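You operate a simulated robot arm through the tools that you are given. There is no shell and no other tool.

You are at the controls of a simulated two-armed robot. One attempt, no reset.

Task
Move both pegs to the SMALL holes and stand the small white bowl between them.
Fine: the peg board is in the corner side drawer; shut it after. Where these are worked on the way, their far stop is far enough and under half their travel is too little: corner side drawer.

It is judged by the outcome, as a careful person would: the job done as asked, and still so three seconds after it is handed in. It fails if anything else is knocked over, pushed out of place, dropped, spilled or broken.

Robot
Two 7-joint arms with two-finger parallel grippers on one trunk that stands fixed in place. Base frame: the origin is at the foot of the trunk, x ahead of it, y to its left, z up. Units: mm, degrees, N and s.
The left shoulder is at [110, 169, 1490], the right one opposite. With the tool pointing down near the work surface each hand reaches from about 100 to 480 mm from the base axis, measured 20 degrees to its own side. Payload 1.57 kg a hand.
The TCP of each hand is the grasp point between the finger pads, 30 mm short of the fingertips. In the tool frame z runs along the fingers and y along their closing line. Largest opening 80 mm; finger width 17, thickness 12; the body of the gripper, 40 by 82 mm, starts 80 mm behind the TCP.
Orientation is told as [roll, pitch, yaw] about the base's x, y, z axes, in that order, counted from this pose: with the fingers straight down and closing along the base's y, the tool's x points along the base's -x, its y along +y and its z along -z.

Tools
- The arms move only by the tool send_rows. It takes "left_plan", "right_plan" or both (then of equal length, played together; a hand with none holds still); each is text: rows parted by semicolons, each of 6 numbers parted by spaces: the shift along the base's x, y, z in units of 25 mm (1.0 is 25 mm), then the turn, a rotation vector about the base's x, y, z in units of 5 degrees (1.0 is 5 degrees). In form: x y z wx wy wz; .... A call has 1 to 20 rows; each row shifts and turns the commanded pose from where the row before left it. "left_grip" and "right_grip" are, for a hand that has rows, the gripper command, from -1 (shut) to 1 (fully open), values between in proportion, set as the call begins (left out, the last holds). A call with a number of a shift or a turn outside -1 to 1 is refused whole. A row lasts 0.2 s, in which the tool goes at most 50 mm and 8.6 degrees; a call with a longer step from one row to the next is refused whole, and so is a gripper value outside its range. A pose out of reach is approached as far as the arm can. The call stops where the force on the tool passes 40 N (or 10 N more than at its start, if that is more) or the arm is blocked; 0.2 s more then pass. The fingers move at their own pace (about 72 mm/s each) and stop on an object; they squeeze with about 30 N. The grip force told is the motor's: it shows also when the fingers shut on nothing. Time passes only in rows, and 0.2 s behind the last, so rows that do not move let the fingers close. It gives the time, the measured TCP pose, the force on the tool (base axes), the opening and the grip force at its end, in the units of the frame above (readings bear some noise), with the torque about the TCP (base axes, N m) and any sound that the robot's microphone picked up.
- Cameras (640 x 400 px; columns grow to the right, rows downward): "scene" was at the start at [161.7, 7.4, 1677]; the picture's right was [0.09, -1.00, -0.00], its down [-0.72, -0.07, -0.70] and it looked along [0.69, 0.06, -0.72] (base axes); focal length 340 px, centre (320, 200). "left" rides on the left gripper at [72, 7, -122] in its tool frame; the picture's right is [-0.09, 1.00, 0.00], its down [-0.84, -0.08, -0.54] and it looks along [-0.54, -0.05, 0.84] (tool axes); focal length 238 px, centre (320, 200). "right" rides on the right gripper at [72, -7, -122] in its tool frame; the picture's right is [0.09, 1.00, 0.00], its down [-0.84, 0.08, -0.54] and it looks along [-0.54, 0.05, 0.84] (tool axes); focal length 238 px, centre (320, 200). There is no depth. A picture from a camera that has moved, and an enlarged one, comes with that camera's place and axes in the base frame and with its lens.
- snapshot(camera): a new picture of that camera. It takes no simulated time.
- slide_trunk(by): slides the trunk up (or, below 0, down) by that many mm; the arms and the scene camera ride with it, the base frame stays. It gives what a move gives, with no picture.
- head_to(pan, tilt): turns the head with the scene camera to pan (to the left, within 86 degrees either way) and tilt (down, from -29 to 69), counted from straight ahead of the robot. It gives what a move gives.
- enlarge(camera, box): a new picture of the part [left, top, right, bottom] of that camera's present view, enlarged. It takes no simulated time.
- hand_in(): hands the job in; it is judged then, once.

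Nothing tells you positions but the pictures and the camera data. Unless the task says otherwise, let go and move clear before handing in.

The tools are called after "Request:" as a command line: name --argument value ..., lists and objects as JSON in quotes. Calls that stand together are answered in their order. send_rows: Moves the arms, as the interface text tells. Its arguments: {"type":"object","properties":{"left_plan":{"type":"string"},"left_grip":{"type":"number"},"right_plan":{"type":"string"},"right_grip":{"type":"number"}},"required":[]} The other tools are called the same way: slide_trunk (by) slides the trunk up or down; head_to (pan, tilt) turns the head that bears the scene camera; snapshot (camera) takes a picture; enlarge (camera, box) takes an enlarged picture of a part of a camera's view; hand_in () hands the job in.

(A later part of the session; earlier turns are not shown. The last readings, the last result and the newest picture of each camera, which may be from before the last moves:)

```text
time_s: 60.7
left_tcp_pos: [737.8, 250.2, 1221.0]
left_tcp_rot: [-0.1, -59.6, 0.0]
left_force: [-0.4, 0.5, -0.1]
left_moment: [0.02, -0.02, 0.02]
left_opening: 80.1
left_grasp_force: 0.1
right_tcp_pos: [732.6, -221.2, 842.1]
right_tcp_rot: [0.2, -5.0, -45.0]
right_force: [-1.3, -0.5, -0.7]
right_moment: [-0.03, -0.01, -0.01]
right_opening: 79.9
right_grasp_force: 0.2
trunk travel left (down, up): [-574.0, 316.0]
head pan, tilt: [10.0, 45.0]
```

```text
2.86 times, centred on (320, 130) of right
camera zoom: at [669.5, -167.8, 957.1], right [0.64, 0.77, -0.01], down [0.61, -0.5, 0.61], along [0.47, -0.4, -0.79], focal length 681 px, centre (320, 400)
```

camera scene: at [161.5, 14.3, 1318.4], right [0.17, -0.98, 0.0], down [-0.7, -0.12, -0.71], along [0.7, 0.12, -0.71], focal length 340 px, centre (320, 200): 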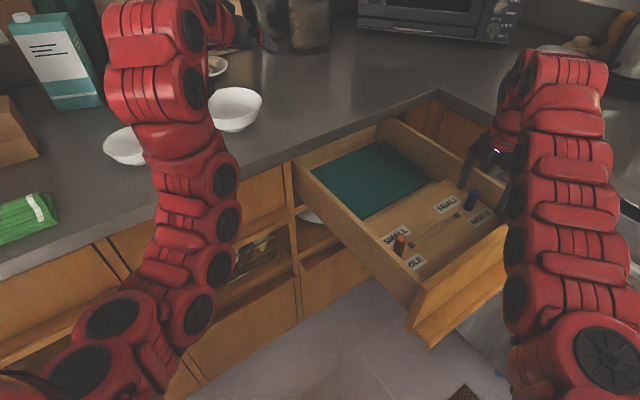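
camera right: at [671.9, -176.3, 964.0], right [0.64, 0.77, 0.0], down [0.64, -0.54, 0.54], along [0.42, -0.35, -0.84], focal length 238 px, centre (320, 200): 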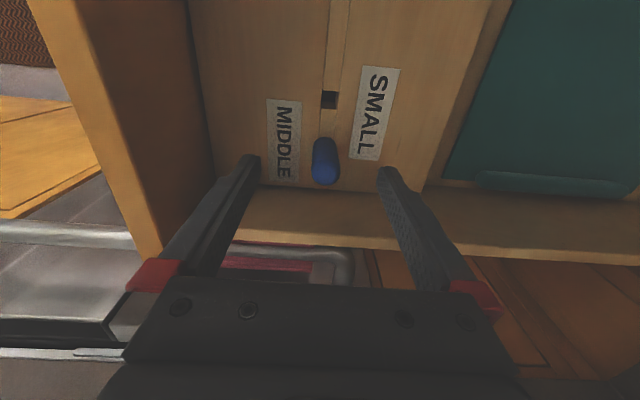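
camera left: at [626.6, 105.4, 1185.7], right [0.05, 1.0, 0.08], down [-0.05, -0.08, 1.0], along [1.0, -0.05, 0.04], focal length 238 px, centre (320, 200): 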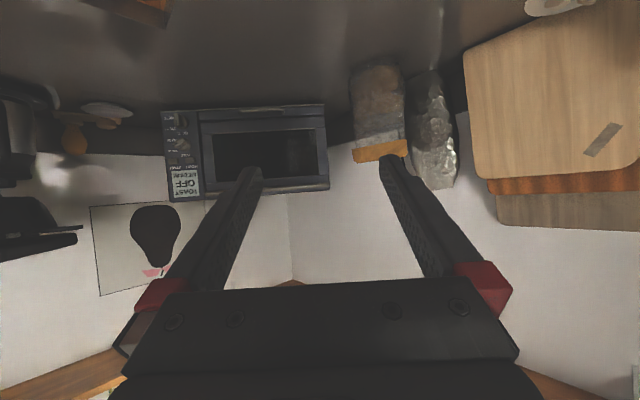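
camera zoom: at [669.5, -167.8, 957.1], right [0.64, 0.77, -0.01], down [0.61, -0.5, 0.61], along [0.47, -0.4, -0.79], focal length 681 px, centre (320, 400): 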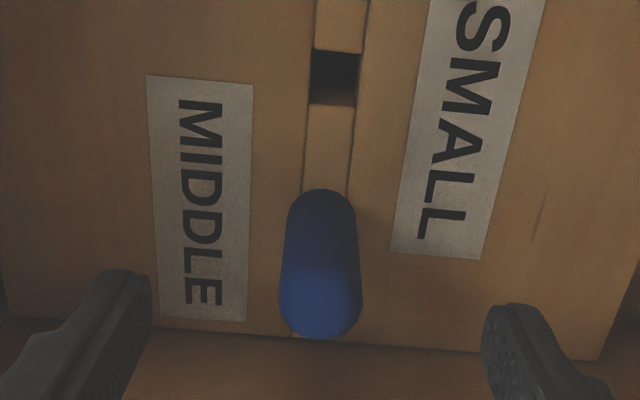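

The hand is centred on the blue peg. I descend to z≈808 so the tips are a few mm above the board, then close.

Request:
send_rows --right_plan "-0.02 0 -0.45 0 0 0; 0 0 -0.45 0 0 0; 0 0 -0.45 0 0 0"

Request:
enlarge --camera "right" --box '[220, 40, 420, 200]'

```text
time_s: 61.5
left_tcp_pos: [738.4, 249.4, 1220.7]
left_tcp_rot: [-0.2, -59.7, -0.1]
left_force: [-0.3, -0.8, -0.5]
left_moment: [0.0, -0.01, 0.06]
left_opening: 80.2
left_grasp_force: 0.1
right_tcp_pos: [730.9, -222.3, 809.0]
right_tcp_rot: [0.3, -4.9, -45.1]
right_force: [0.8, 0.0, 0.8]
right_moment: [0.01, 0.0, 0.04]
right_opening: 80.0
right_grasp_force: 0.0
trunk travel left (down, up): [-574.0, 316.0]
head pan, tilt: [10.0, 45.0]
```

```text
2.50 times, centred on (320, 120) of right
camera zoom: at [668.3, -169.2, 922.6], right [0.64, 0.77, -0.01], down [0.61, -0.5, 0.61], along [0.47, -0.4, -0.79], focal length 596 px, centre (320, 400)
```

zoom: 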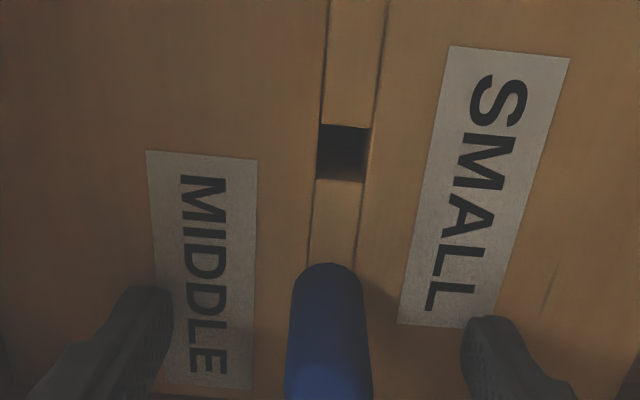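

Positioned around the peg. I close the right gripper on it.

Request:
send_rows --right_plan "0 0 0 0 0 0; 0 0 0 0 0 0; 0 0 0 0 0 0; 0 0 0 0 0 0; 0 0 0 0 0 0" --right_grip -1

```text
time_s: 62.7
left_tcp_pos: [737.7, 248.4, 1219.9]
left_tcp_rot: [-0.1, -59.7, 0.1]
left_force: [0.2, -0.2, 0.2]
left_moment: [-0.01, 0.0, 0.0]
left_opening: 80.1
left_grasp_force: 0.0
right_tcp_pos: [731.1, -223.2, 807.8]
right_tcp_rot: [0.1, -5.0, -45.2]
right_force: [0.4, 1.9, -1.3]
right_moment: [0.06, -0.09, -0.06]
right_opening: 18.3
right_grasp_force: 30.2
trunk travel left (down, up): [-574.0, 316.0]
head pan, tilt: [10.0, 45.0]
```

Peg gripped (18.3 mm). I lift it gently straight up and look.

Request:
send_rows --right_plan "0 0 0.2 0 0 0; 0 0 0.3 0 0 0; 0 0 0.3 0 0 0; 0 0 0.4 0 0 0; 0 0 0.4 0 0 0" --right_grip -1

Request:
snapshot --camera "right"

Request:
enlarge --camera "right" --box '[260, 90, 380, 200]'

Request:
snapshot --camera "scene"

```text
time_s: 63.9
left_tcp_pos: [739.6, 249.4, 1221.5]
left_tcp_rot: [-0.1, -59.7, -0.1]
left_force: [-0.1, 0.5, -0.5]
left_moment: [0.02, 0.05, -0.04]
left_opening: 79.9
left_grasp_force: 0.1
right_tcp_pos: [731.2, -221.5, 849.3]
right_tcp_rot: [0.2, -5.0, -45.1]
right_force: [-0.2, 0.1, -0.6]
right_moment: [0.0, -0.02, 0.0]
right_opening: 18.0
right_grasp_force: 29.8
trunk travel left (down, up): [-574.0, 316.0]
head pan, tilt: [10.0, 45.0]
```

```text
taken
camera right: at [668.1, -168.5, 964.1], right [0.64, 0.77, -0.01], down [0.61, -0.5, 0.61], along [0.47, -0.4, -0.79], focal length 238 px, centre (320, 200)
```

right: 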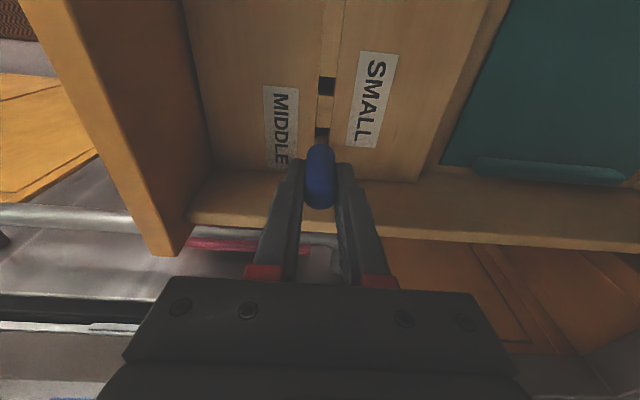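

```text
3.64 times, centred on (320, 145) of right
camera zoom: at [668.1, -168.5, 964.1], right [0.64, 0.77, -0.01], down [0.61, -0.5, 0.61], along [0.47, -0.4, -0.79], focal length 867 px, centre (320, 400)
```

zoom: 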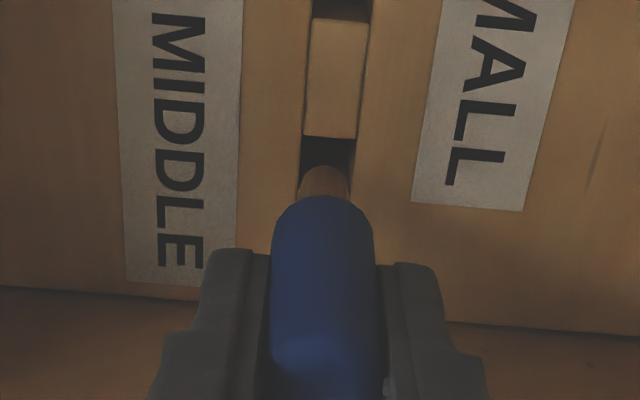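

```text
taken
camera scene: at [161.3, 14.3, 1448.4], right [0.17, -0.98, 0.0], down [-0.7, -0.12, -0.71], along [0.7, 0.12, -0.71], focal length 340 px, centre (320, 200)
```

scene: 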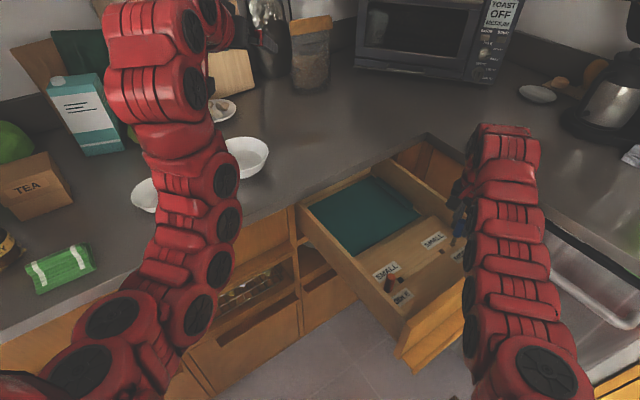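

The peg has a round stem of about 9–10 mm, and the holes are about 13 mm; the hole pitch measures about 39 mm. I lift a bit more and shift 39 mm toward the SMALL hole.

Request:
send_rows --right_plan "0 0 0.4 0 0 0; -0.276 0.276 0 0 0 0; -0.276 0.276 0 0 0 0; -0.276 0.276 0 0 0 0; -0.276 0.276 0 0 0 0; 0 0 0 0 0 0" --right_grip -1

Request:
enlarge --camera "right" --box '[260, 70, 380, 200]'

Request:
snapshot --camera "right"

```text
time_s: 65.3
left_tcp_pos: [738.3, 249.8, 1220.1]
left_tcp_rot: [-0.1, -59.6, 0.1]
left_force: [0.3, -0.5, 0.0]
left_moment: [-0.01, 0.01, 0.01]
left_opening: 80.1
left_grasp_force: 0.1
right_tcp_pos: [704.9, -192.1, 858.1]
right_tcp_rot: [0.1, -5.1, -45.1]
right_force: [0.5, -0.5, -0.3]
right_moment: [-0.04, 0.01, 0.04]
right_opening: 17.9
right_grasp_force: 30.1
trunk travel left (down, up): [-574.0, 316.0]
head pan, tilt: [10.0, 45.0]
```

```text
3.08 times, centred on (320, 135) of right
camera zoom: at [641.7, -139.8, 973.3], right [0.64, 0.77, -0.01], down [0.61, -0.5, 0.61], along [0.47, -0.4, -0.79], focal length 733 px, centre (320, 400)
```

zoom: 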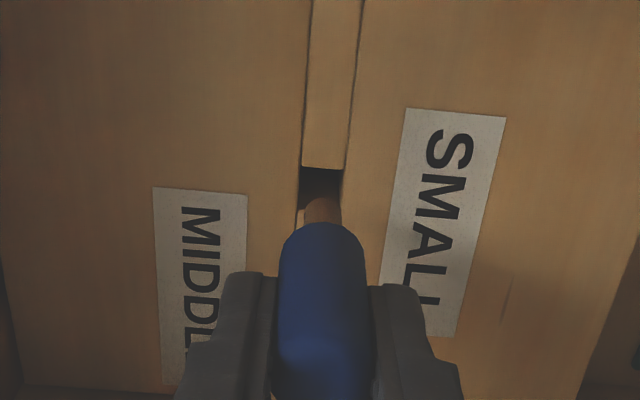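

```text
taken
camera right: at [641.7, -139.8, 973.3], right [0.64, 0.77, -0.01], down [0.61, -0.5, 0.61], along [0.47, -0.4, -0.79], focal length 238 px, centre (320, 200)
```

right: 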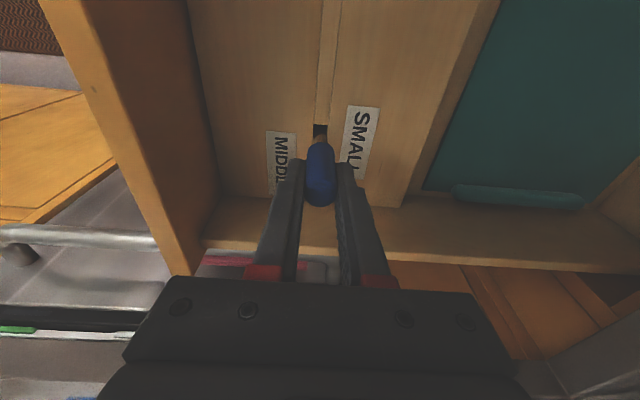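

Aligned within about a millimetre. I nudge 0.5 mm toward the robot and lower partway to check alignment of stem to hole.

Request:
send_rows --right_plan "-0.02 -0.02 -0.2 0 0 0; 0 0 -0.3 0 0 0; 0 0 0 0 0 0" --right_grip -1

Request:
enlarge --camera "right" --box '[280, 90, 360, 160]'

```text
time_s: 66.1
left_tcp_pos: [737.9, 248.8, 1220.9]
left_tcp_rot: [-0.1, -59.7, 0.0]
left_force: [0.4, 0.2, 0.3]
left_moment: [-0.01, 0.02, -0.02]
left_opening: 80.2
left_grasp_force: 0.0
right_tcp_pos: [702.3, -193.7, 845.8]
right_tcp_rot: [0.1, -5.1, -45.1]
right_force: [-0.4, 0.1, 0.2]
right_moment: [0.02, -0.01, 0.0]
right_opening: 17.9
right_grasp_force: 29.5
trunk travel left (down, up): [-574.0, 316.0]
head pan, tilt: [10.0, 45.0]
```

```text
5.71 times, centred on (320, 125) of right
camera zoom: at [640.8, -141.7, 960.7], right [0.64, 0.77, -0.01], down [0.61, -0.5, 0.61], along [0.47, -0.4, -0.79], focal length 1362 px, centre (320, 629)
```

zoom: 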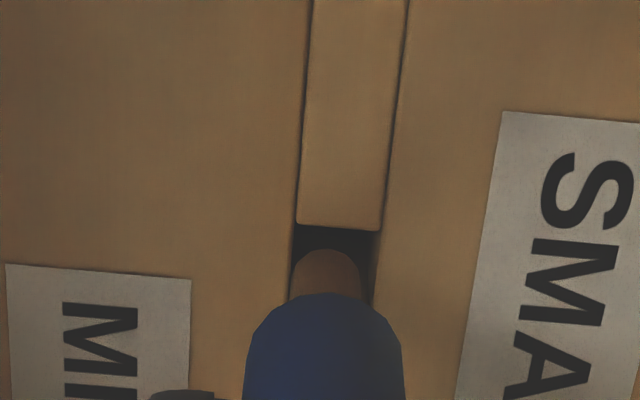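

The stem is about 1 mm too far toward the robot; along the row it's centred. I correct +1 mm and lower gently into the hole.

Request:
send_rows --right_plan "0.03 0.03 0 0 0 0; 0 0 0 0 0 0; 0 0 -0.15 0 0 0; 0 0 -0.15 0 0 0; 0 0 -0.15 0 0 0" --right_grip -1

Request:
enlarge --camera "right" --box '[280, 90, 360, 160]'

```text
time_s: 67.3
left_tcp_pos: [737.9, 250.1, 1221.1]
left_tcp_rot: [-0.1, -59.7, 0.1]
left_force: [0.9, 0.6, 0.7]
left_moment: [0.0, -0.01, 0.04]
left_opening: 80.0
left_grasp_force: 0.1
right_tcp_pos: [705.1, -192.4, 834.8]
right_tcp_rot: [0.2, -4.9, -45.2]
right_force: [0.2, 0.5, -0.8]
right_moment: [0.01, 0.01, 0.01]
right_opening: 17.9
right_grasp_force: 29.7
trunk travel left (down, up): [-574.0, 316.0]
head pan, tilt: [10.0, 45.0]
```

```text
5.71 times, centred on (320, 125) of right
camera zoom: at [641.9, -140.6, 949.2], right [0.64, 0.77, -0.01], down [0.61, -0.5, 0.61], along [0.47, -0.4, -0.79], focal length 1362 px, centre (320, 629)
```

zoom: 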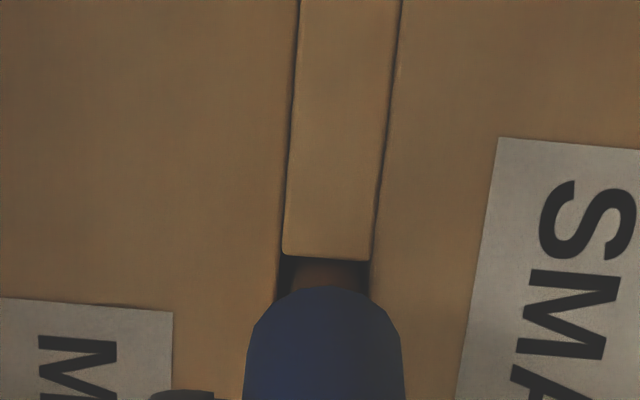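

The stem is going into the hole without contact force. I continue lowering to the seated height (z≈808).

Request:
send_rows --right_plan "0 0 -0.2 0 0 0; 0 0 -0.2 0 0 0; 0 0 -0.2 0 0 0; 0 0 -0.2 0 0 0; 0 0 -0.15 0 0 0; 0 0 -0.1 0 0 0" --right_grip -1

Request:
enlarge --camera "right" --box '[260, 90, 380, 200]'

```text
time_s: 68.7
left_tcp_pos: [735.2, 250.1, 1223.9]
left_tcp_rot: [-0.1, -59.8, 0.1]
left_force: [-1.5, -0.2, 0.6]
left_moment: [-0.01, 0.0, -0.02]
left_opening: 79.9
left_grasp_force: 0.1
right_tcp_pos: [704.2, -194.4, 812.2]
right_tcp_rot: [0.3, -5.3, -45.2]
right_force: [3.5, -2.9, 25.9]
right_moment: [-0.15, 0.1, 0.02]
right_opening: 18.1
right_grasp_force: 30.6
trunk travel left (down, up): [-574.0, 316.0]
head pan, tilt: [10.0, 45.0]
```

```text
3.64 times, centred on (320, 145) of right
camera zoom: at [640.1, -140.4, 925.8], right [0.64, 0.77, 0.0], down [0.61, -0.5, 0.62], along [0.47, -0.4, -0.79], focal length 867 px, centre (320, 400)
```

zoom: 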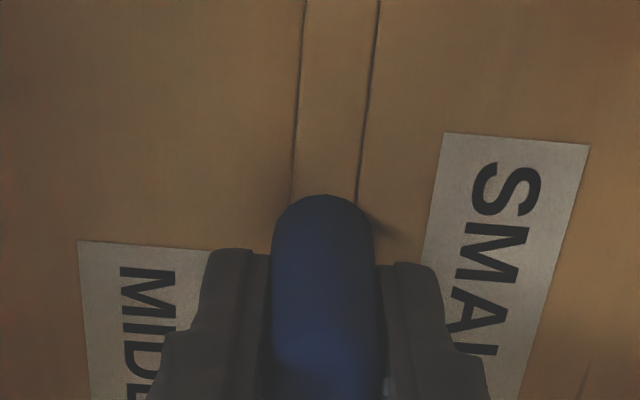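

Contact force of 26 N upward shows the peg is seated with its shoulder on the board. I relieve the push, open the fingers, and rise.

Request:
send_rows --right_plan "0 0 0.1 0 0 0; 0 0 0 0 0 0" --right_grip -1

Request:
send_rows --right_plan "0 0 0 0 0 0; 0 0 0 0 0 0; 0 0 0 0 0 0; 0 0 0.3 0 0 0; 0 0 0.5 0 0 0; 0 0 0.7 0 0 0; 0 0 0.7 0 0 0; 0 0 0.7 0 0 0" --right_grip 0.6

Request:
snapshot --camera "right"

Request:
snapshot --camera "scene"

```text
time_s: 69.3
left_tcp_pos: [737.7, 248.5, 1220.0]
left_tcp_rot: [-0.2, -59.7, 0.0]
left_force: [0.8, -0.4, -0.7]
left_moment: [-0.02, 0.06, 0.02]
left_opening: 79.9
left_grasp_force: 0.1
right_tcp_pos: [702.7, -194.6, 810.9]
right_tcp_rot: [0.0, -4.9, -45.2]
right_force: [1.0, -1.3, 3.7]
right_moment: [0.03, -0.06, -0.02]
right_opening: 18.0
right_grasp_force: 29.9
trunk travel left (down, up): [-574.0, 316.0]
head pan, tilt: [10.0, 45.0]
```

```text
time_s: 71.1
left_tcp_pos: [737.8, 248.9, 1221.1]
left_tcp_rot: [-0.2, -59.7, -0.1]
left_force: [0.0, 0.3, 0.6]
left_moment: [0.0, -0.01, 0.01]
left_opening: 79.9
left_grasp_force: 0.1
right_tcp_pos: [704.9, -193.5, 884.2]
right_tcp_rot: [0.1, -4.9, -45.1]
right_force: [-0.8, 0.1, -0.5]
right_moment: [0.0, 0.02, 0.03]
right_opening: 63.9
right_grasp_force: 0.0
trunk travel left (down, up): [-574.0, 316.0]
head pan, tilt: [10.0, 45.0]
```

```text
taken
camera right: at [642.3, -140.2, 998.9], right [0.64, 0.77, -0.01], down [0.61, -0.5, 0.61], along [0.47, -0.4, -0.79], focal length 238 px, centre (320, 200)
```

right: 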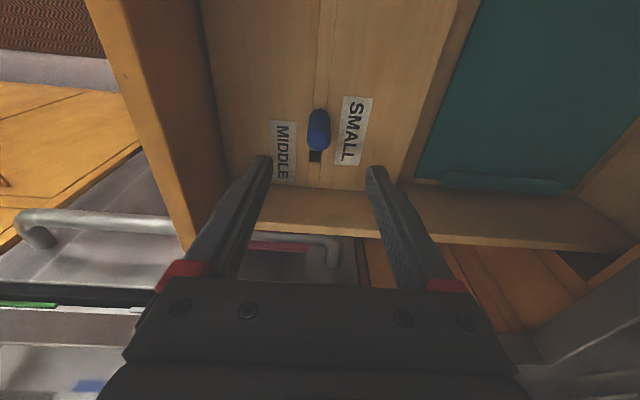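

```text
taken
camera scene: at [161.2, 14.4, 1448.4], right [0.17, -0.98, 0.0], down [-0.7, -0.12, -0.71], along [0.7, 0.12, -0.71], focal length 340 px, centre (320, 200)
```

scene: 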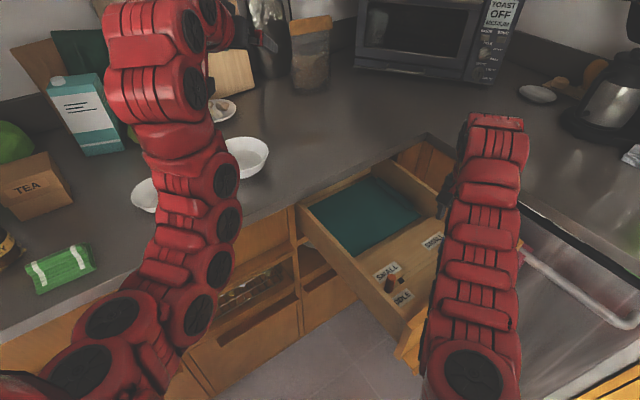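

The blue peg stands in its SMALL hole, MIDDLE hole empty beside it. Next I move the right hand over toward the red peg, straightening the tilt.

Request:
send_rows --right_plan "-0.5 0.5 0.15 0.354 0.354 0; -0.5 0.5 0.15 0.354 0.354 0; -0.5 0.5 0.1 0 0 0; -0.5 0.5 0.1 0 0 0; -0.5 0.5 0.1 0 0 0; -0.5 0.5 0.1 0 0 0; -0.5 0.5 0 0 0 0; -0.5 0.5 0 0 0 0" --right_grip 1

Request:
snapshot --camera "right"

Request:
snapshot --camera "scene"

```text
time_s: 72.9
left_tcp_pos: [738.4, 248.3, 1220.5]
left_tcp_rot: [-0.1, -59.7, -0.1]
left_force: [0.0, 0.1, -0.6]
left_moment: [-0.01, -0.02, -0.01]
left_opening: 79.9
left_grasp_force: 0.0
right_tcp_pos: [643.6, -130.8, 898.6]
right_tcp_rot: [0.1, 0.0, -45.1]
right_force: [0.1, -0.9, 0.7]
right_moment: [0.0, 0.0, 0.05]
right_opening: 80.1
right_grasp_force: 0.2
right hand out of reach, approached as far as the arm can: row 6, 7, 8
trunk travel left (down, up): [-574.0, 316.0]
head pan, tilt: [10.0, 45.0]
```

```text
taken
camera right: at [587.1, -85.6, 1020.1], right [0.64, 0.77, 0.0], down [0.65, -0.54, 0.54], along [0.42, -0.35, -0.84], focal length 238 px, centre (320, 200)
```

right: 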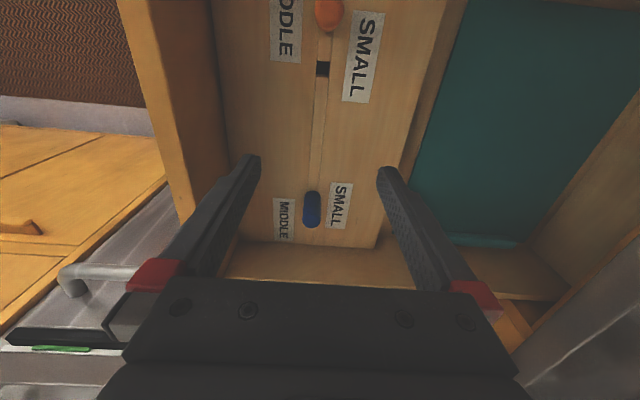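

```text
taken
camera scene: at [161.6, 14.2, 1448.4], right [0.17, -0.98, 0.0], down [-0.7, -0.12, -0.71], along [0.7, 0.12, -0.71], focal length 340 px, centre (320, 200)
```

scene: 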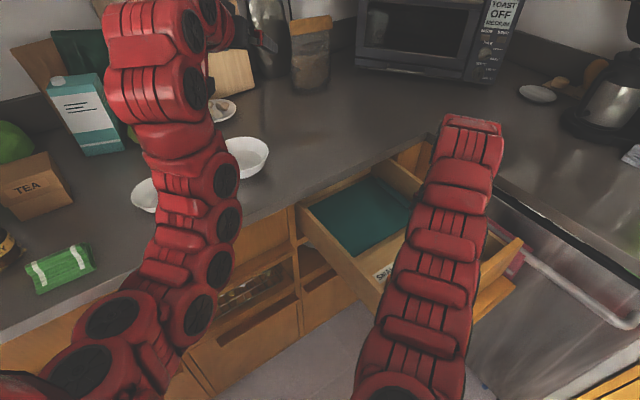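

The wrist binds when the hand is close and high; raising the trunk relieves that. I raise it 150 mm and then bring the hand down toward the red peg.

Request:
slide_trunk --by 150

Request:
send_rows --right_plan "0 0 -0.9 0 0 0; 0 0 -0.9 0 0 0; 0 0 -0.9 0 0 0; 0 0 -0.9 0 0 0; -0.5 0.5 -0.6 0 0 0; -0.5 0.5 -0.6 0 0 0; -0.5 0.5 -0.6 0 0 0; -0.5 0.5 -0.4 0 0 0"

Request:
snapshot --camera "right"

Request:
snapshot --camera "scene"

```text
time_s: 74.7
left_tcp_pos: [738.7, 249.9, 1369.0]
left_tcp_rot: [-0.1, -59.8, 0.1]
left_force: [-0.3, 0.4, 0.0]
left_moment: [-0.02, -0.03, 0.0]
left_opening: 79.7
left_grasp_force: 0.1
right_tcp_pos: [642.1, -132.9, 1048.2]
right_tcp_rot: [0.0, 0.1, -45.2]
right_force: [-0.6, -1.4, -0.4]
right_moment: [0.05, 0.01, 0.01]
right_opening: 80.1
right_grasp_force: 0.1
trunk travel left (down, up): [-724.0, 166.0]
head pan, tilt: [10.0, 45.0]
```

```text
time_s: 76.5
left_tcp_pos: [738.0, 248.6, 1370.0]
left_tcp_rot: [0.0, -59.7, 0.0]
left_force: [0.5, -0.3, 0.8]
left_moment: [-0.02, -0.01, -0.01]
left_opening: 79.9
left_grasp_force: 0.0
right_tcp_pos: [590.6, -80.1, 903.0]
right_tcp_rot: [0.2, 0.1, -45.1]
right_force: [0.5, -0.2, 0.3]
right_moment: [0.0, -0.02, -0.03]
right_opening: 79.9
right_grasp_force: 0.0
trunk travel left (down, up): [-724.0, 166.0]
head pan, tilt: [10.0, 45.0]
```

```text
taken
camera right: at [535.6, -34.9, 1024.2], right [0.64, 0.77, 0.0], down [0.65, -0.54, 0.54], along [0.42, -0.34, -0.84], focal length 238 px, centre (320, 200)
```

right: 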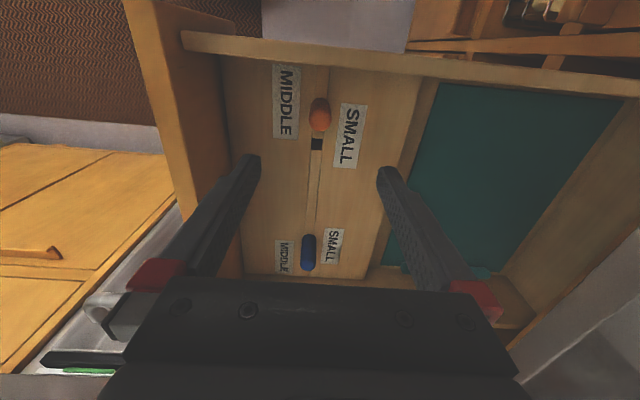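

```text
taken
camera scene: at [161.1, 14.0, 1598.4], right [0.17, -0.98, 0.0], down [-0.7, -0.12, -0.71], along [0.7, 0.12, -0.71], focal length 340 px, centre (320, 200)
```

scene: 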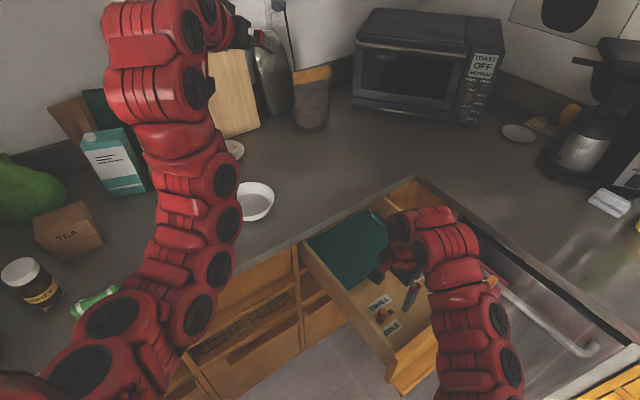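

The whole board is in view. I zoom for exact positions of the red peg and its SMALL hole.

Request:
enlarge --camera "right" --box '[260, 60, 380, 180]'

Request:
enlarge --camera "right" --box '[250, 170, 390, 290]'

```text
3.33 times, centred on (320, 120) of right
camera zoom: at [535.6, -34.9, 1024.2], right [0.64, 0.77, 0.0], down [0.65, -0.54, 0.54], along [0.42, -0.34, -0.84], focal length 794 px, centre (320, 467)
```

zoom: 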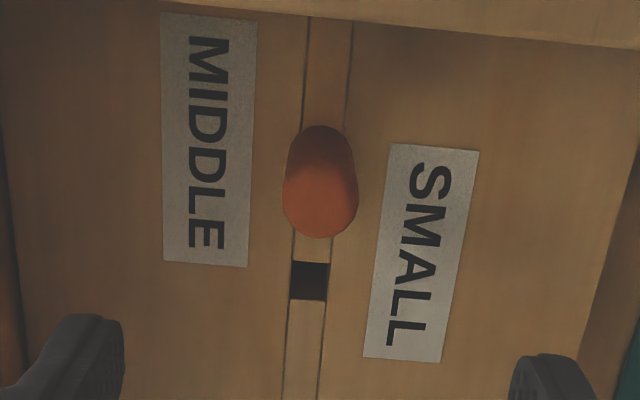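

```text
3.33 times, centred on (320, 230) of right
camera zoom: at [535.6, -34.9, 1024.2], right [0.64, 0.77, 0.0], down [0.65, -0.54, 0.54], along [0.42, -0.34, -0.84], focal length 794 px, centre (320, 100)
```

zoom: 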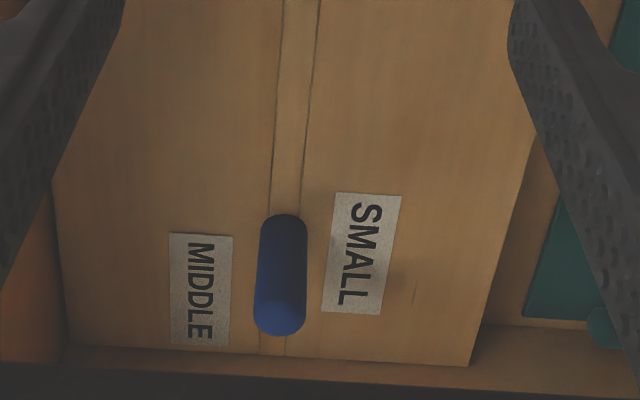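

Red peg axis ≈ (576.4,-69.2); its SMALL hole ≈ (604.4,-97.6), about 39–40 mm away. I go above the peg and descend partway, then check.

Request:
send_rows --right_plan "-0.285 0.22 -0.4 0 0 0; -0.285 0.22 -0.4 0 0 0; 0 0 -0.5 0 0 0; 0 0 -0.5 0 0 0; 0 0 -0.5 0 0 0" --right_grip 1

Request:
enlarge --camera "right" --box '[240, 60, 400, 200]'

Request:
snapshot --camera "scene"

```text
time_s: 77.7
left_tcp_pos: [738.8, 249.4, 1371.1]
left_tcp_rot: [-0.1, -59.7, 0.0]
left_force: [0.4, 0.3, 0.3]
left_moment: [-0.01, -0.04, -0.01]
left_opening: 79.9
left_grasp_force: 0.1
right_tcp_pos: [577.9, -71.6, 845.0]
right_tcp_rot: [0.1, 0.0, -45.1]
right_force: [-0.3, -0.4, 0.1]
right_moment: [0.0, 0.03, -0.03]
right_opening: 80.1
right_grasp_force: 0.2
trunk travel left (down, up): [-724.0, 166.0]
head pan, tilt: [10.0, 45.0]
```

```text
2.86 times, centred on (320, 130) of right
camera zoom: at [522.6, -25.1, 966.7], right [0.64, 0.77, 0.0], down [0.64, -0.54, 0.54], along [0.42, -0.35, -0.84], focal length 681 px, centre (320, 400)
```

zoom: 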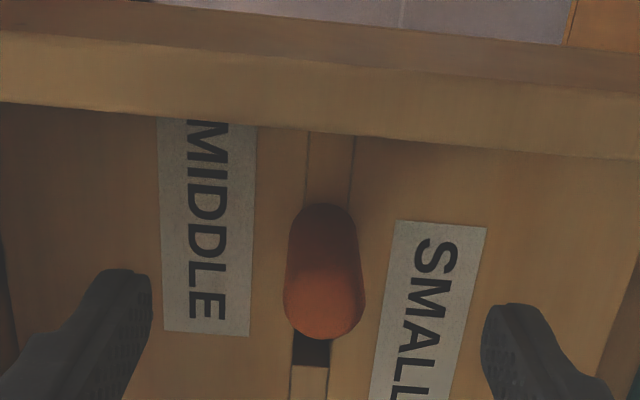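

```text
taken
camera scene: at [161.6, 14.4, 1598.3], right [0.17, -0.98, 0.0], down [-0.7, -0.12, -0.71], along [0.7, 0.12, -0.71], focal length 340 px, centre (320, 200)
```

scene: 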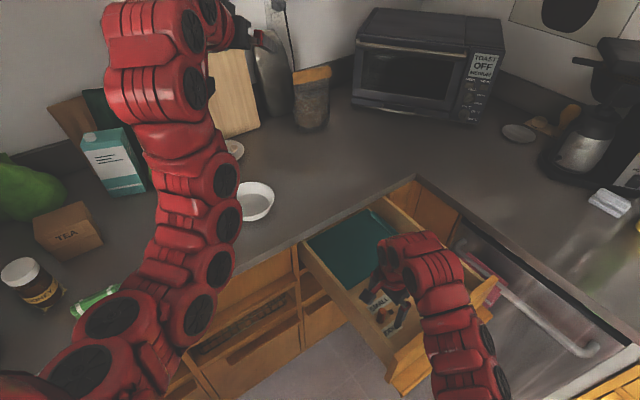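

Nearly centred; I shift 2.5 mm along the row and descend to z≈810, then close.

Request:
send_rows --right_plan "-0.07 0.07 -0.4 0 0 0; 0 0 -0.5 0 0 0; 0 0 -0.5 0 0 0; 0 0 0 0 0 0" --right_grip 1

Request:
enlarge --camera "right" --box '[240, 60, 400, 200]'

Request:
send_rows --right_plan "0 0 0 0 0 0; 0 0 0 0 0 0; 0 0 0 0 0 0; 0 0 0 0 0 0; 0 0 0 0 0 0" --right_grip -1

```text
time_s: 78.7
left_tcp_pos: [738.9, 250.3, 1371.5]
left_tcp_rot: [-0.1, -59.6, -0.1]
left_force: [-0.4, -0.1, 0.7]
left_moment: [-0.03, 0.0, -0.01]
left_opening: 80.0
left_grasp_force: 0.1
right_tcp_pos: [575.8, -69.7, 812.8]
right_tcp_rot: [0.1, 0.0, -45.1]
right_force: [0.0, 0.2, 0.4]
right_moment: [0.01, -0.01, -0.01]
right_opening: 80.5
right_grasp_force: 0.1
trunk travel left (down, up): [-724.0, 166.0]
head pan, tilt: [10.0, 45.0]
```

```text
2.86 times, centred on (320, 130) of right
camera zoom: at [520.8, -24.3, 933.0], right [0.64, 0.77, 0.0], down [0.64, -0.54, 0.54], along [0.42, -0.35, -0.84], focal length 681 px, centre (320, 400)
```

zoom: 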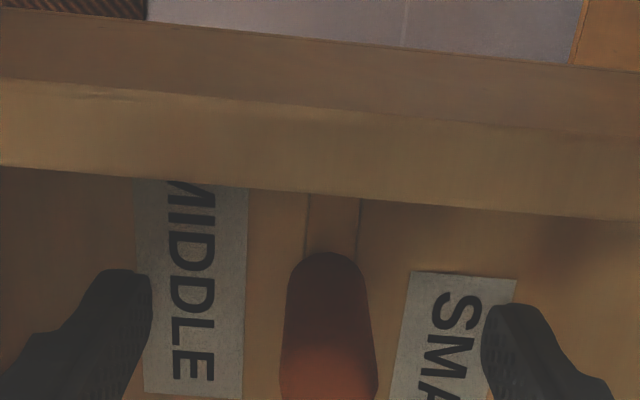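

```text
time_s: 79.9
left_tcp_pos: [738.4, 249.6, 1371.7]
left_tcp_rot: [-0.1, -59.7, 0.0]
left_force: [0.0, 0.7, -0.3]
left_moment: [0.01, 0.02, 0.0]
left_opening: 80.1
left_grasp_force: 0.1
right_tcp_pos: [576.3, -69.0, 811.5]
right_tcp_rot: [0.0, 0.0, -45.0]
right_force: [0.3, 1.0, 0.3]
right_moment: [0.02, 0.02, 0.02]
right_opening: 18.0
right_grasp_force: 30.1
trunk travel left (down, up): [-724.0, 166.0]
head pan, tilt: [10.0, 45.0]
```

Red peg gripped (18 mm). I lift it 52 mm straight up and look at the stem and holes.

Request:
send_rows --right_plan "0 0 0.2 0 0 0; 0 0 0.3 0 0 0; 0 0 0.4 0 0 0; 0 0 0.4 0 0 0; 0 0 0.4 0 0 0; 0 0 0.3 0 0 0; 0 0 0 0 0 0" --right_grip -1

Request:
enlarge --camera "right" --box '[260, 80, 380, 200]'

Request:
snapshot --camera "right"

```text
time_s: 81.5
left_tcp_pos: [738.9, 250.2, 1371.4]
left_tcp_rot: [-0.1, -59.7, 0.1]
left_force: [0.6, 0.0, -0.5]
left_moment: [0.01, -0.02, 0.0]
left_opening: 79.9
left_grasp_force: 0.0
right_tcp_pos: [576.3, -70.1, 860.3]
right_tcp_rot: [0.1, 0.0, -45.1]
right_force: [-0.2, -0.2, -0.9]
right_moment: [-0.01, 0.03, 0.0]
right_opening: 17.9
right_grasp_force: 30.1
trunk travel left (down, up): [-724.0, 166.0]
head pan, tilt: [10.0, 45.0]
```

```text
3.33 times, centred on (320, 140) of right
camera zoom: at [521.0, -23.9, 982.5], right [0.64, 0.77, 0.0], down [0.65, -0.54, 0.54], along [0.42, -0.35, -0.84], focal length 794 px, centre (320, 400)
```

zoom: 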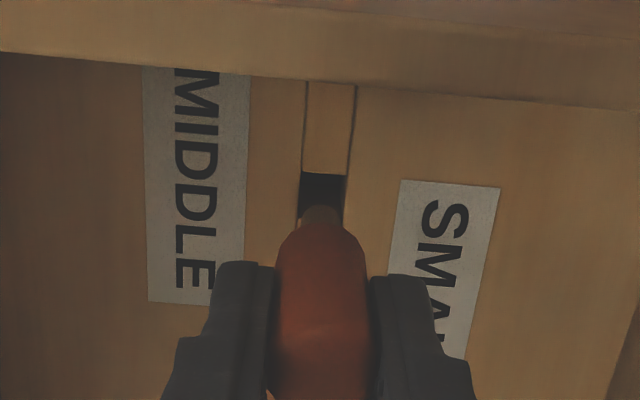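

```text
taken
camera right: at [521.0, -23.9, 982.5], right [0.64, 0.77, 0.0], down [0.65, -0.54, 0.54], along [0.42, -0.35, -0.84], focal length 238 px, centre (320, 200)
```

right: 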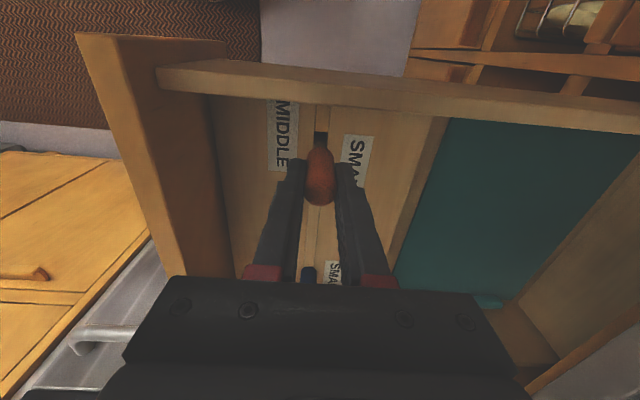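

The stem is clear of the MIDDLE hole. I shift 39 mm inward along the row to over the SMALL hole.

Request:
send_rows --right_plan "0.276 -0.276 0 0 0 0; 0.276 -0.276 0 0 0 0; 0.276 -0.276 0 0 0 0; 0.276 -0.276 0 0 0 0; 0 0 0 0 0 0; 0 0 0 0 0 0" --right_grip -1

Request:
enlarge --camera "right" --box '[260, 80, 380, 200]'

```text
time_s: 82.9
left_tcp_pos: [739.2, 248.3, 1370.8]
left_tcp_rot: [-0.2, -59.8, 0.0]
left_force: [0.2, 0.0, -0.3]
left_moment: [-0.01, -0.03, -0.02]
left_opening: 80.0
left_grasp_force: 0.1
right_tcp_pos: [604.4, -97.8, 859.8]
right_tcp_rot: [0.1, -0.1, -45.1]
right_force: [0.4, -0.4, -1.0]
right_moment: [0.01, -0.01, 0.02]
right_opening: 18.1
right_grasp_force: 29.9
trunk travel left (down, up): [-724.0, 166.0]
head pan, tilt: [10.0, 45.0]
```

```text
3.33 times, centred on (320, 140) of right
camera zoom: at [548.8, -51.1, 981.6], right [0.64, 0.77, 0.0], down [0.64, -0.54, 0.54], along [0.42, -0.35, -0.84], focal length 794 px, centre (320, 400)
```

zoom: 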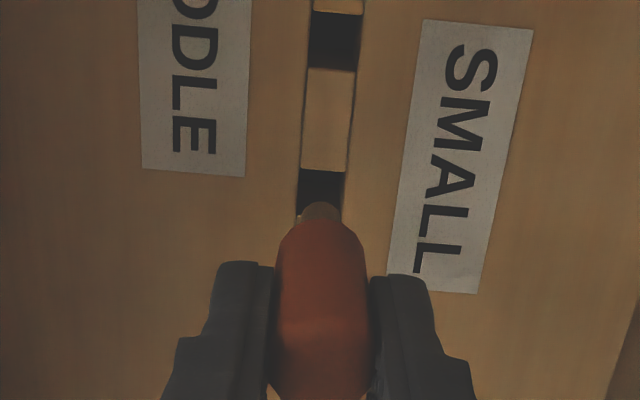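

I lower 10 mm and zoom closely on stem versus hole.

Request:
send_rows --right_plan "0 0 -0.2 0 0 0; 0 0 -0.2 0 0 0; 0 0 0 0 0 0" --right_grip -1

Request:
enlarge --camera "right" --box '[280, 90, 360, 160]'

```text
time_s: 83.7
left_tcp_pos: [737.8, 249.2, 1370.7]
left_tcp_rot: [-0.2, -59.7, 0.1]
left_force: [0.1, -0.3, 0.3]
left_moment: [-0.04, 0.01, -0.01]
left_opening: 79.9
left_grasp_force: 0.1
right_tcp_pos: [603.8, -96.6, 850.9]
right_tcp_rot: [0.2, 0.1, -45.1]
right_force: [-0.1, -0.3, -0.2]
right_moment: [-0.01, 0.01, 0.01]
right_opening: 18.3
right_grasp_force: 30.2
trunk travel left (down, up): [-724.0, 166.0]
head pan, tilt: [10.0, 45.0]
```

```text
5.71 times, centred on (320, 125) of right
camera zoom: at [549.2, -51.5, 972.5], right [0.64, 0.77, 0.0], down [0.64, -0.54, 0.54], along [0.42, -0.35, -0.84], focal length 1362 px, centre (320, 629)
```

zoom: 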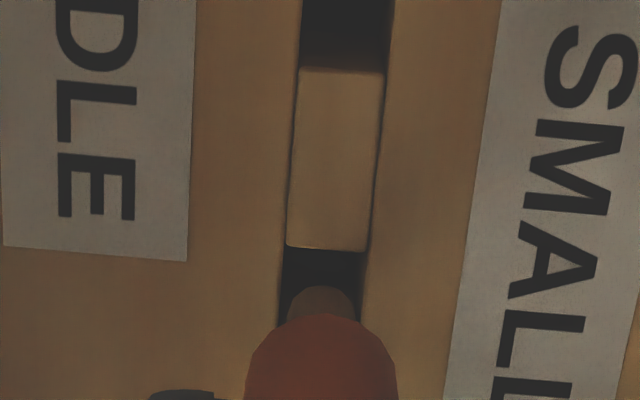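

Sideways it is centred; along the row it's about 1 mm too far inward. I correct and lower into the hole gently.

Request:
send_rows --right_plan "-0.028 0.028 0 0 0 0; 0 0 0 0 0 0; 0 0 -0.16 0 0 0; 0 0 -0.16 0 0 0; 0 0 -0.16 0 0 0; 0 0 -0.16 0 0 0" --right_grip -1

Request:
enlarge --camera "right" --box '[280, 90, 360, 160]'

```text
time_s: 85.1
left_tcp_pos: [736.9, 250.2, 1370.3]
left_tcp_rot: [0.0, -59.7, -0.1]
left_force: [0.5, 0.0, -1.1]
left_moment: [-0.02, -0.02, -0.01]
left_opening: 80.0
left_grasp_force: 0.1
right_tcp_pos: [601.6, -95.5, 835.1]
right_tcp_rot: [0.0, -0.1, -45.0]
right_force: [-0.3, 0.0, 0.0]
right_moment: [-0.01, 0.0, -0.07]
right_opening: 17.1
right_grasp_force: 30.2
trunk travel left (down, up): [-724.0, 166.0]
head pan, tilt: [10.0, 45.0]
```

```text
5.71 times, centred on (320, 125) of right
camera zoom: at [547.8, -49.4, 956.2], right [0.64, 0.77, 0.0], down [0.65, -0.54, 0.54], along [0.42, -0.35, -0.84], focal length 1362 px, centre (320, 629)
```

zoom: 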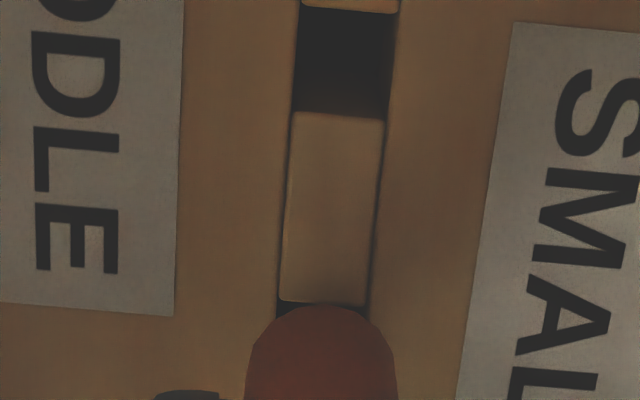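

No contact force; the stem is entering the hole. I continue to the seated height (z≈811).

Request:
send_rows --right_plan "0 0 -0.2 0 0 0; 0 0 -0.2 0 0 0; 0 0 -0.2 0 0 0; 0 0 -0.2 0 0 0; 0 0 -0.12 0 0 0; 0 0 -0.1 0 0 0" --right_grip -1

Request:
enlarge --camera "right" --box '[260, 80, 380, 200]'

```text
time_s: 86.2
left_tcp_pos: [735.6, 250.3, 1371.0]
left_tcp_rot: [-0.1, -59.6, 0.0]
left_force: [-0.8, 0.0, -0.3]
left_moment: [-0.03, 0.0, -0.03]
left_opening: 79.9
left_grasp_force: 0.0
right_tcp_pos: [606.5, -92.5, 819.7]
right_tcp_rot: [0.9, -0.4, -44.9]
right_force: [-4.4, 3.7, 24.4]
right_moment: [0.12, 0.32, -0.01]
right_opening: 14.9
right_grasp_force: 29.9
trunk travel left (down, up): [-724.0, 166.0]
head pan, tilt: [10.0, 45.0]
stopped in row 5 (right hand): the force on the tool passed its limit at 45 N (the readings are from after the stop); the commanded pose is now the measured one
```

```text
3.33 times, centred on (320, 140) of right
camera zoom: at [549.5, -47.2, 940.2], right [0.64, 0.77, 0.01], down [0.64, -0.54, 0.55], along [0.43, -0.34, -0.84], focal length 794 px, centre (320, 400)
```

zoom: 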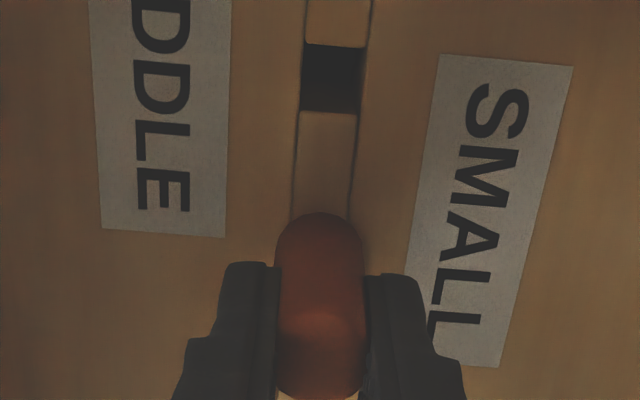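

The hand stopped at z≈820 with 45 N and the opening shrank to 14.9 mm, so something is off. I look closely before doing anything more.

Request:
snapshot --camera "right"

Request:
enlarge --camera "right" --box '[250, 110, 390, 250]'

Request:
enlarge --camera "scene" --box '[340, 250, 460, 350]'

```text
taken
camera right: at [549.5, -47.2, 940.2], right [0.64, 0.77, 0.01], down [0.64, -0.54, 0.55], along [0.43, -0.34, -0.84], focal length 238 px, centre (320, 200)
```

right: 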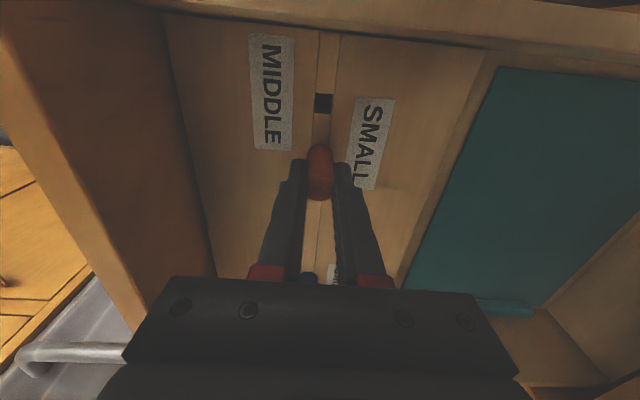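

```text
2.86 times, centred on (320, 180) of right
camera zoom: at [549.5, -47.2, 940.2], right [0.64, 0.77, 0.01], down [0.64, -0.54, 0.55], along [0.43, -0.34, -0.84], focal length 681 px, centre (320, 257)
```

zoom: 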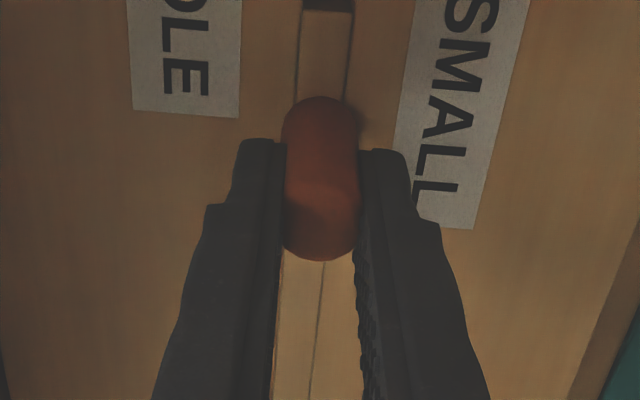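

```text
4.00 times, centred on (400, 300) of scene
camera zoom: at [158.8, 15.3, 1598.8], right [0.17, -0.98, 0.0], down [-0.7, -0.12, -0.71], along [0.7, 0.12, -0.71], focal length 1361 px, centre (0, -200)
```

zoom: 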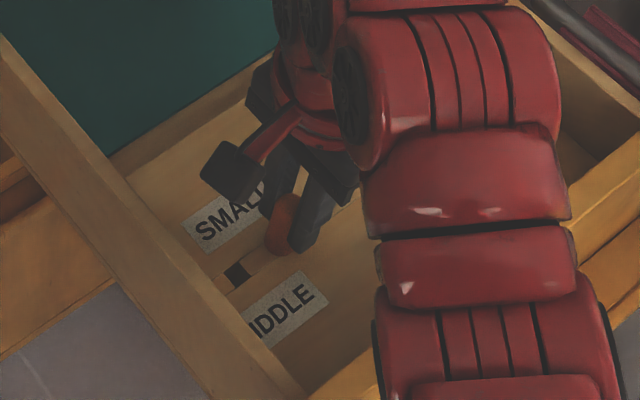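

The peg seems to have shifted in the fingers. I zoom the scene camera and the wrist camera tightly on it.

Request:
enlarge --camera "scene" --box '[385, 285, 435, 325]'

Request:
enlarge --camera "right" --box '[290, 130, 350, 210]'

```text
10.00 times, centred on (410, 305) of scene
camera zoom: at [158.8, 15.3, 1598.8], right [0.17, -0.98, 0.0], down [-0.7, -0.12, -0.71], along [0.7, 0.12, -0.71], focal length 3402 px, centre (-580, -850)
```

zoom: 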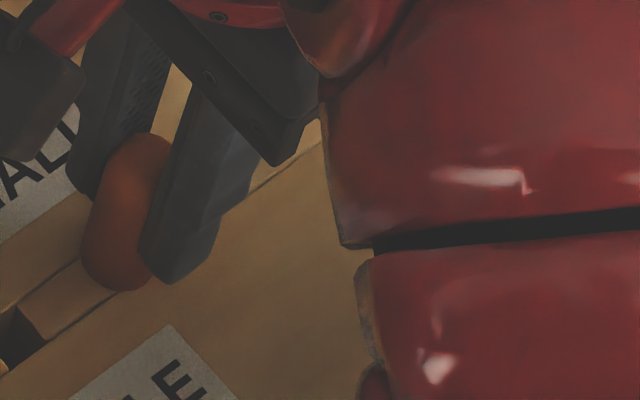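

```text
5.00 times, centred on (320, 170) of right
camera zoom: at [549.5, -47.2, 940.2], right [0.64, 0.77, 0.01], down [0.64, -0.54, 0.55], along [0.43, -0.34, -0.84], focal length 1192 px, centre (320, 350)
```

zoom: 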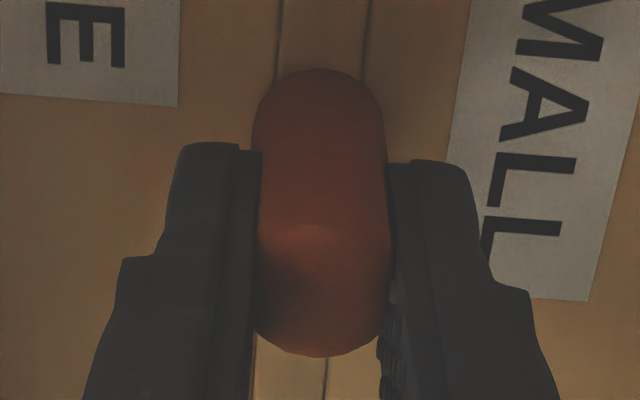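

Working through the geometry, the peg is in fact seated upright in its SMALL hole: the pads had ridden onto its domed top (14.9 mm chord) and squeezed it down. I open the fingers and rise straight up to confirm.

Request:
send_rows --right_plan "0 0 0 0 0 0; 0 0 0 0 0 0; 0 0 0.2 0 0 0; 0 0 0.5 0 0 0; 0 0 0.7 0 0 0; 0 0 0.7 0 0 0; 0 0 0.7 0 0 0" --right_grip 0.6

Request:
snapshot --camera "right"

Request:
enlarge --camera "right" --box '[240, 40, 400, 200]'

```text
time_s: 87.8
left_tcp_pos: [738.3, 249.3, 1370.9]
left_tcp_rot: [-0.1, -59.7, 0.0]
left_force: [0.1, 0.0, 0.8]
left_moment: [0.01, 0.02, -0.03]
left_opening: 79.9
left_grasp_force: 0.1
right_tcp_pos: [606.5, -96.9, 886.5]
right_tcp_rot: [0.4, -0.2, -45.2]
right_force: [-0.1, 0.5, -0.6]
right_moment: [-0.04, 0.02, 0.03]
right_opening: 63.9
right_grasp_force: 0.1
trunk travel left (down, up): [-724.0, 166.0]
head pan, tilt: [10.0, 45.0]
```

```text
taken
camera right: at [549.9, -50.0, 1006.6], right [0.64, 0.77, 0.01], down [0.64, -0.54, 0.55], along [0.42, -0.35, -0.84], focal length 238 px, centre (320, 200)
```

right: 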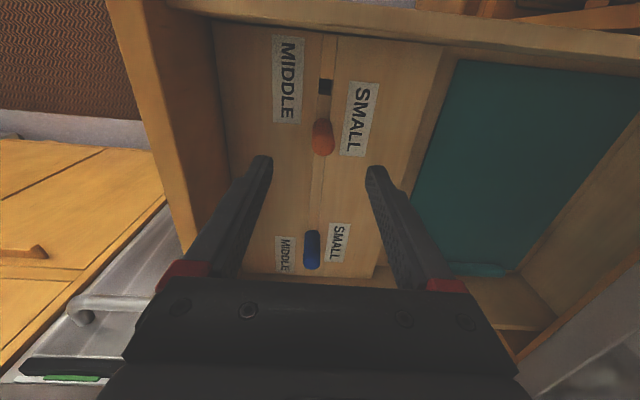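

```text
2.50 times, centred on (320, 120) of right
camera zoom: at [549.9, -50.0, 1006.6], right [0.64, 0.77, 0.01], down [0.64, -0.54, 0.55], along [0.42, -0.35, -0.84], focal length 596 px, centre (320, 400)
```

zoom: 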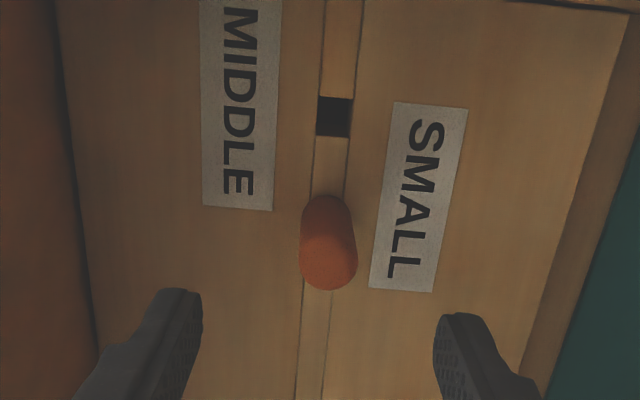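

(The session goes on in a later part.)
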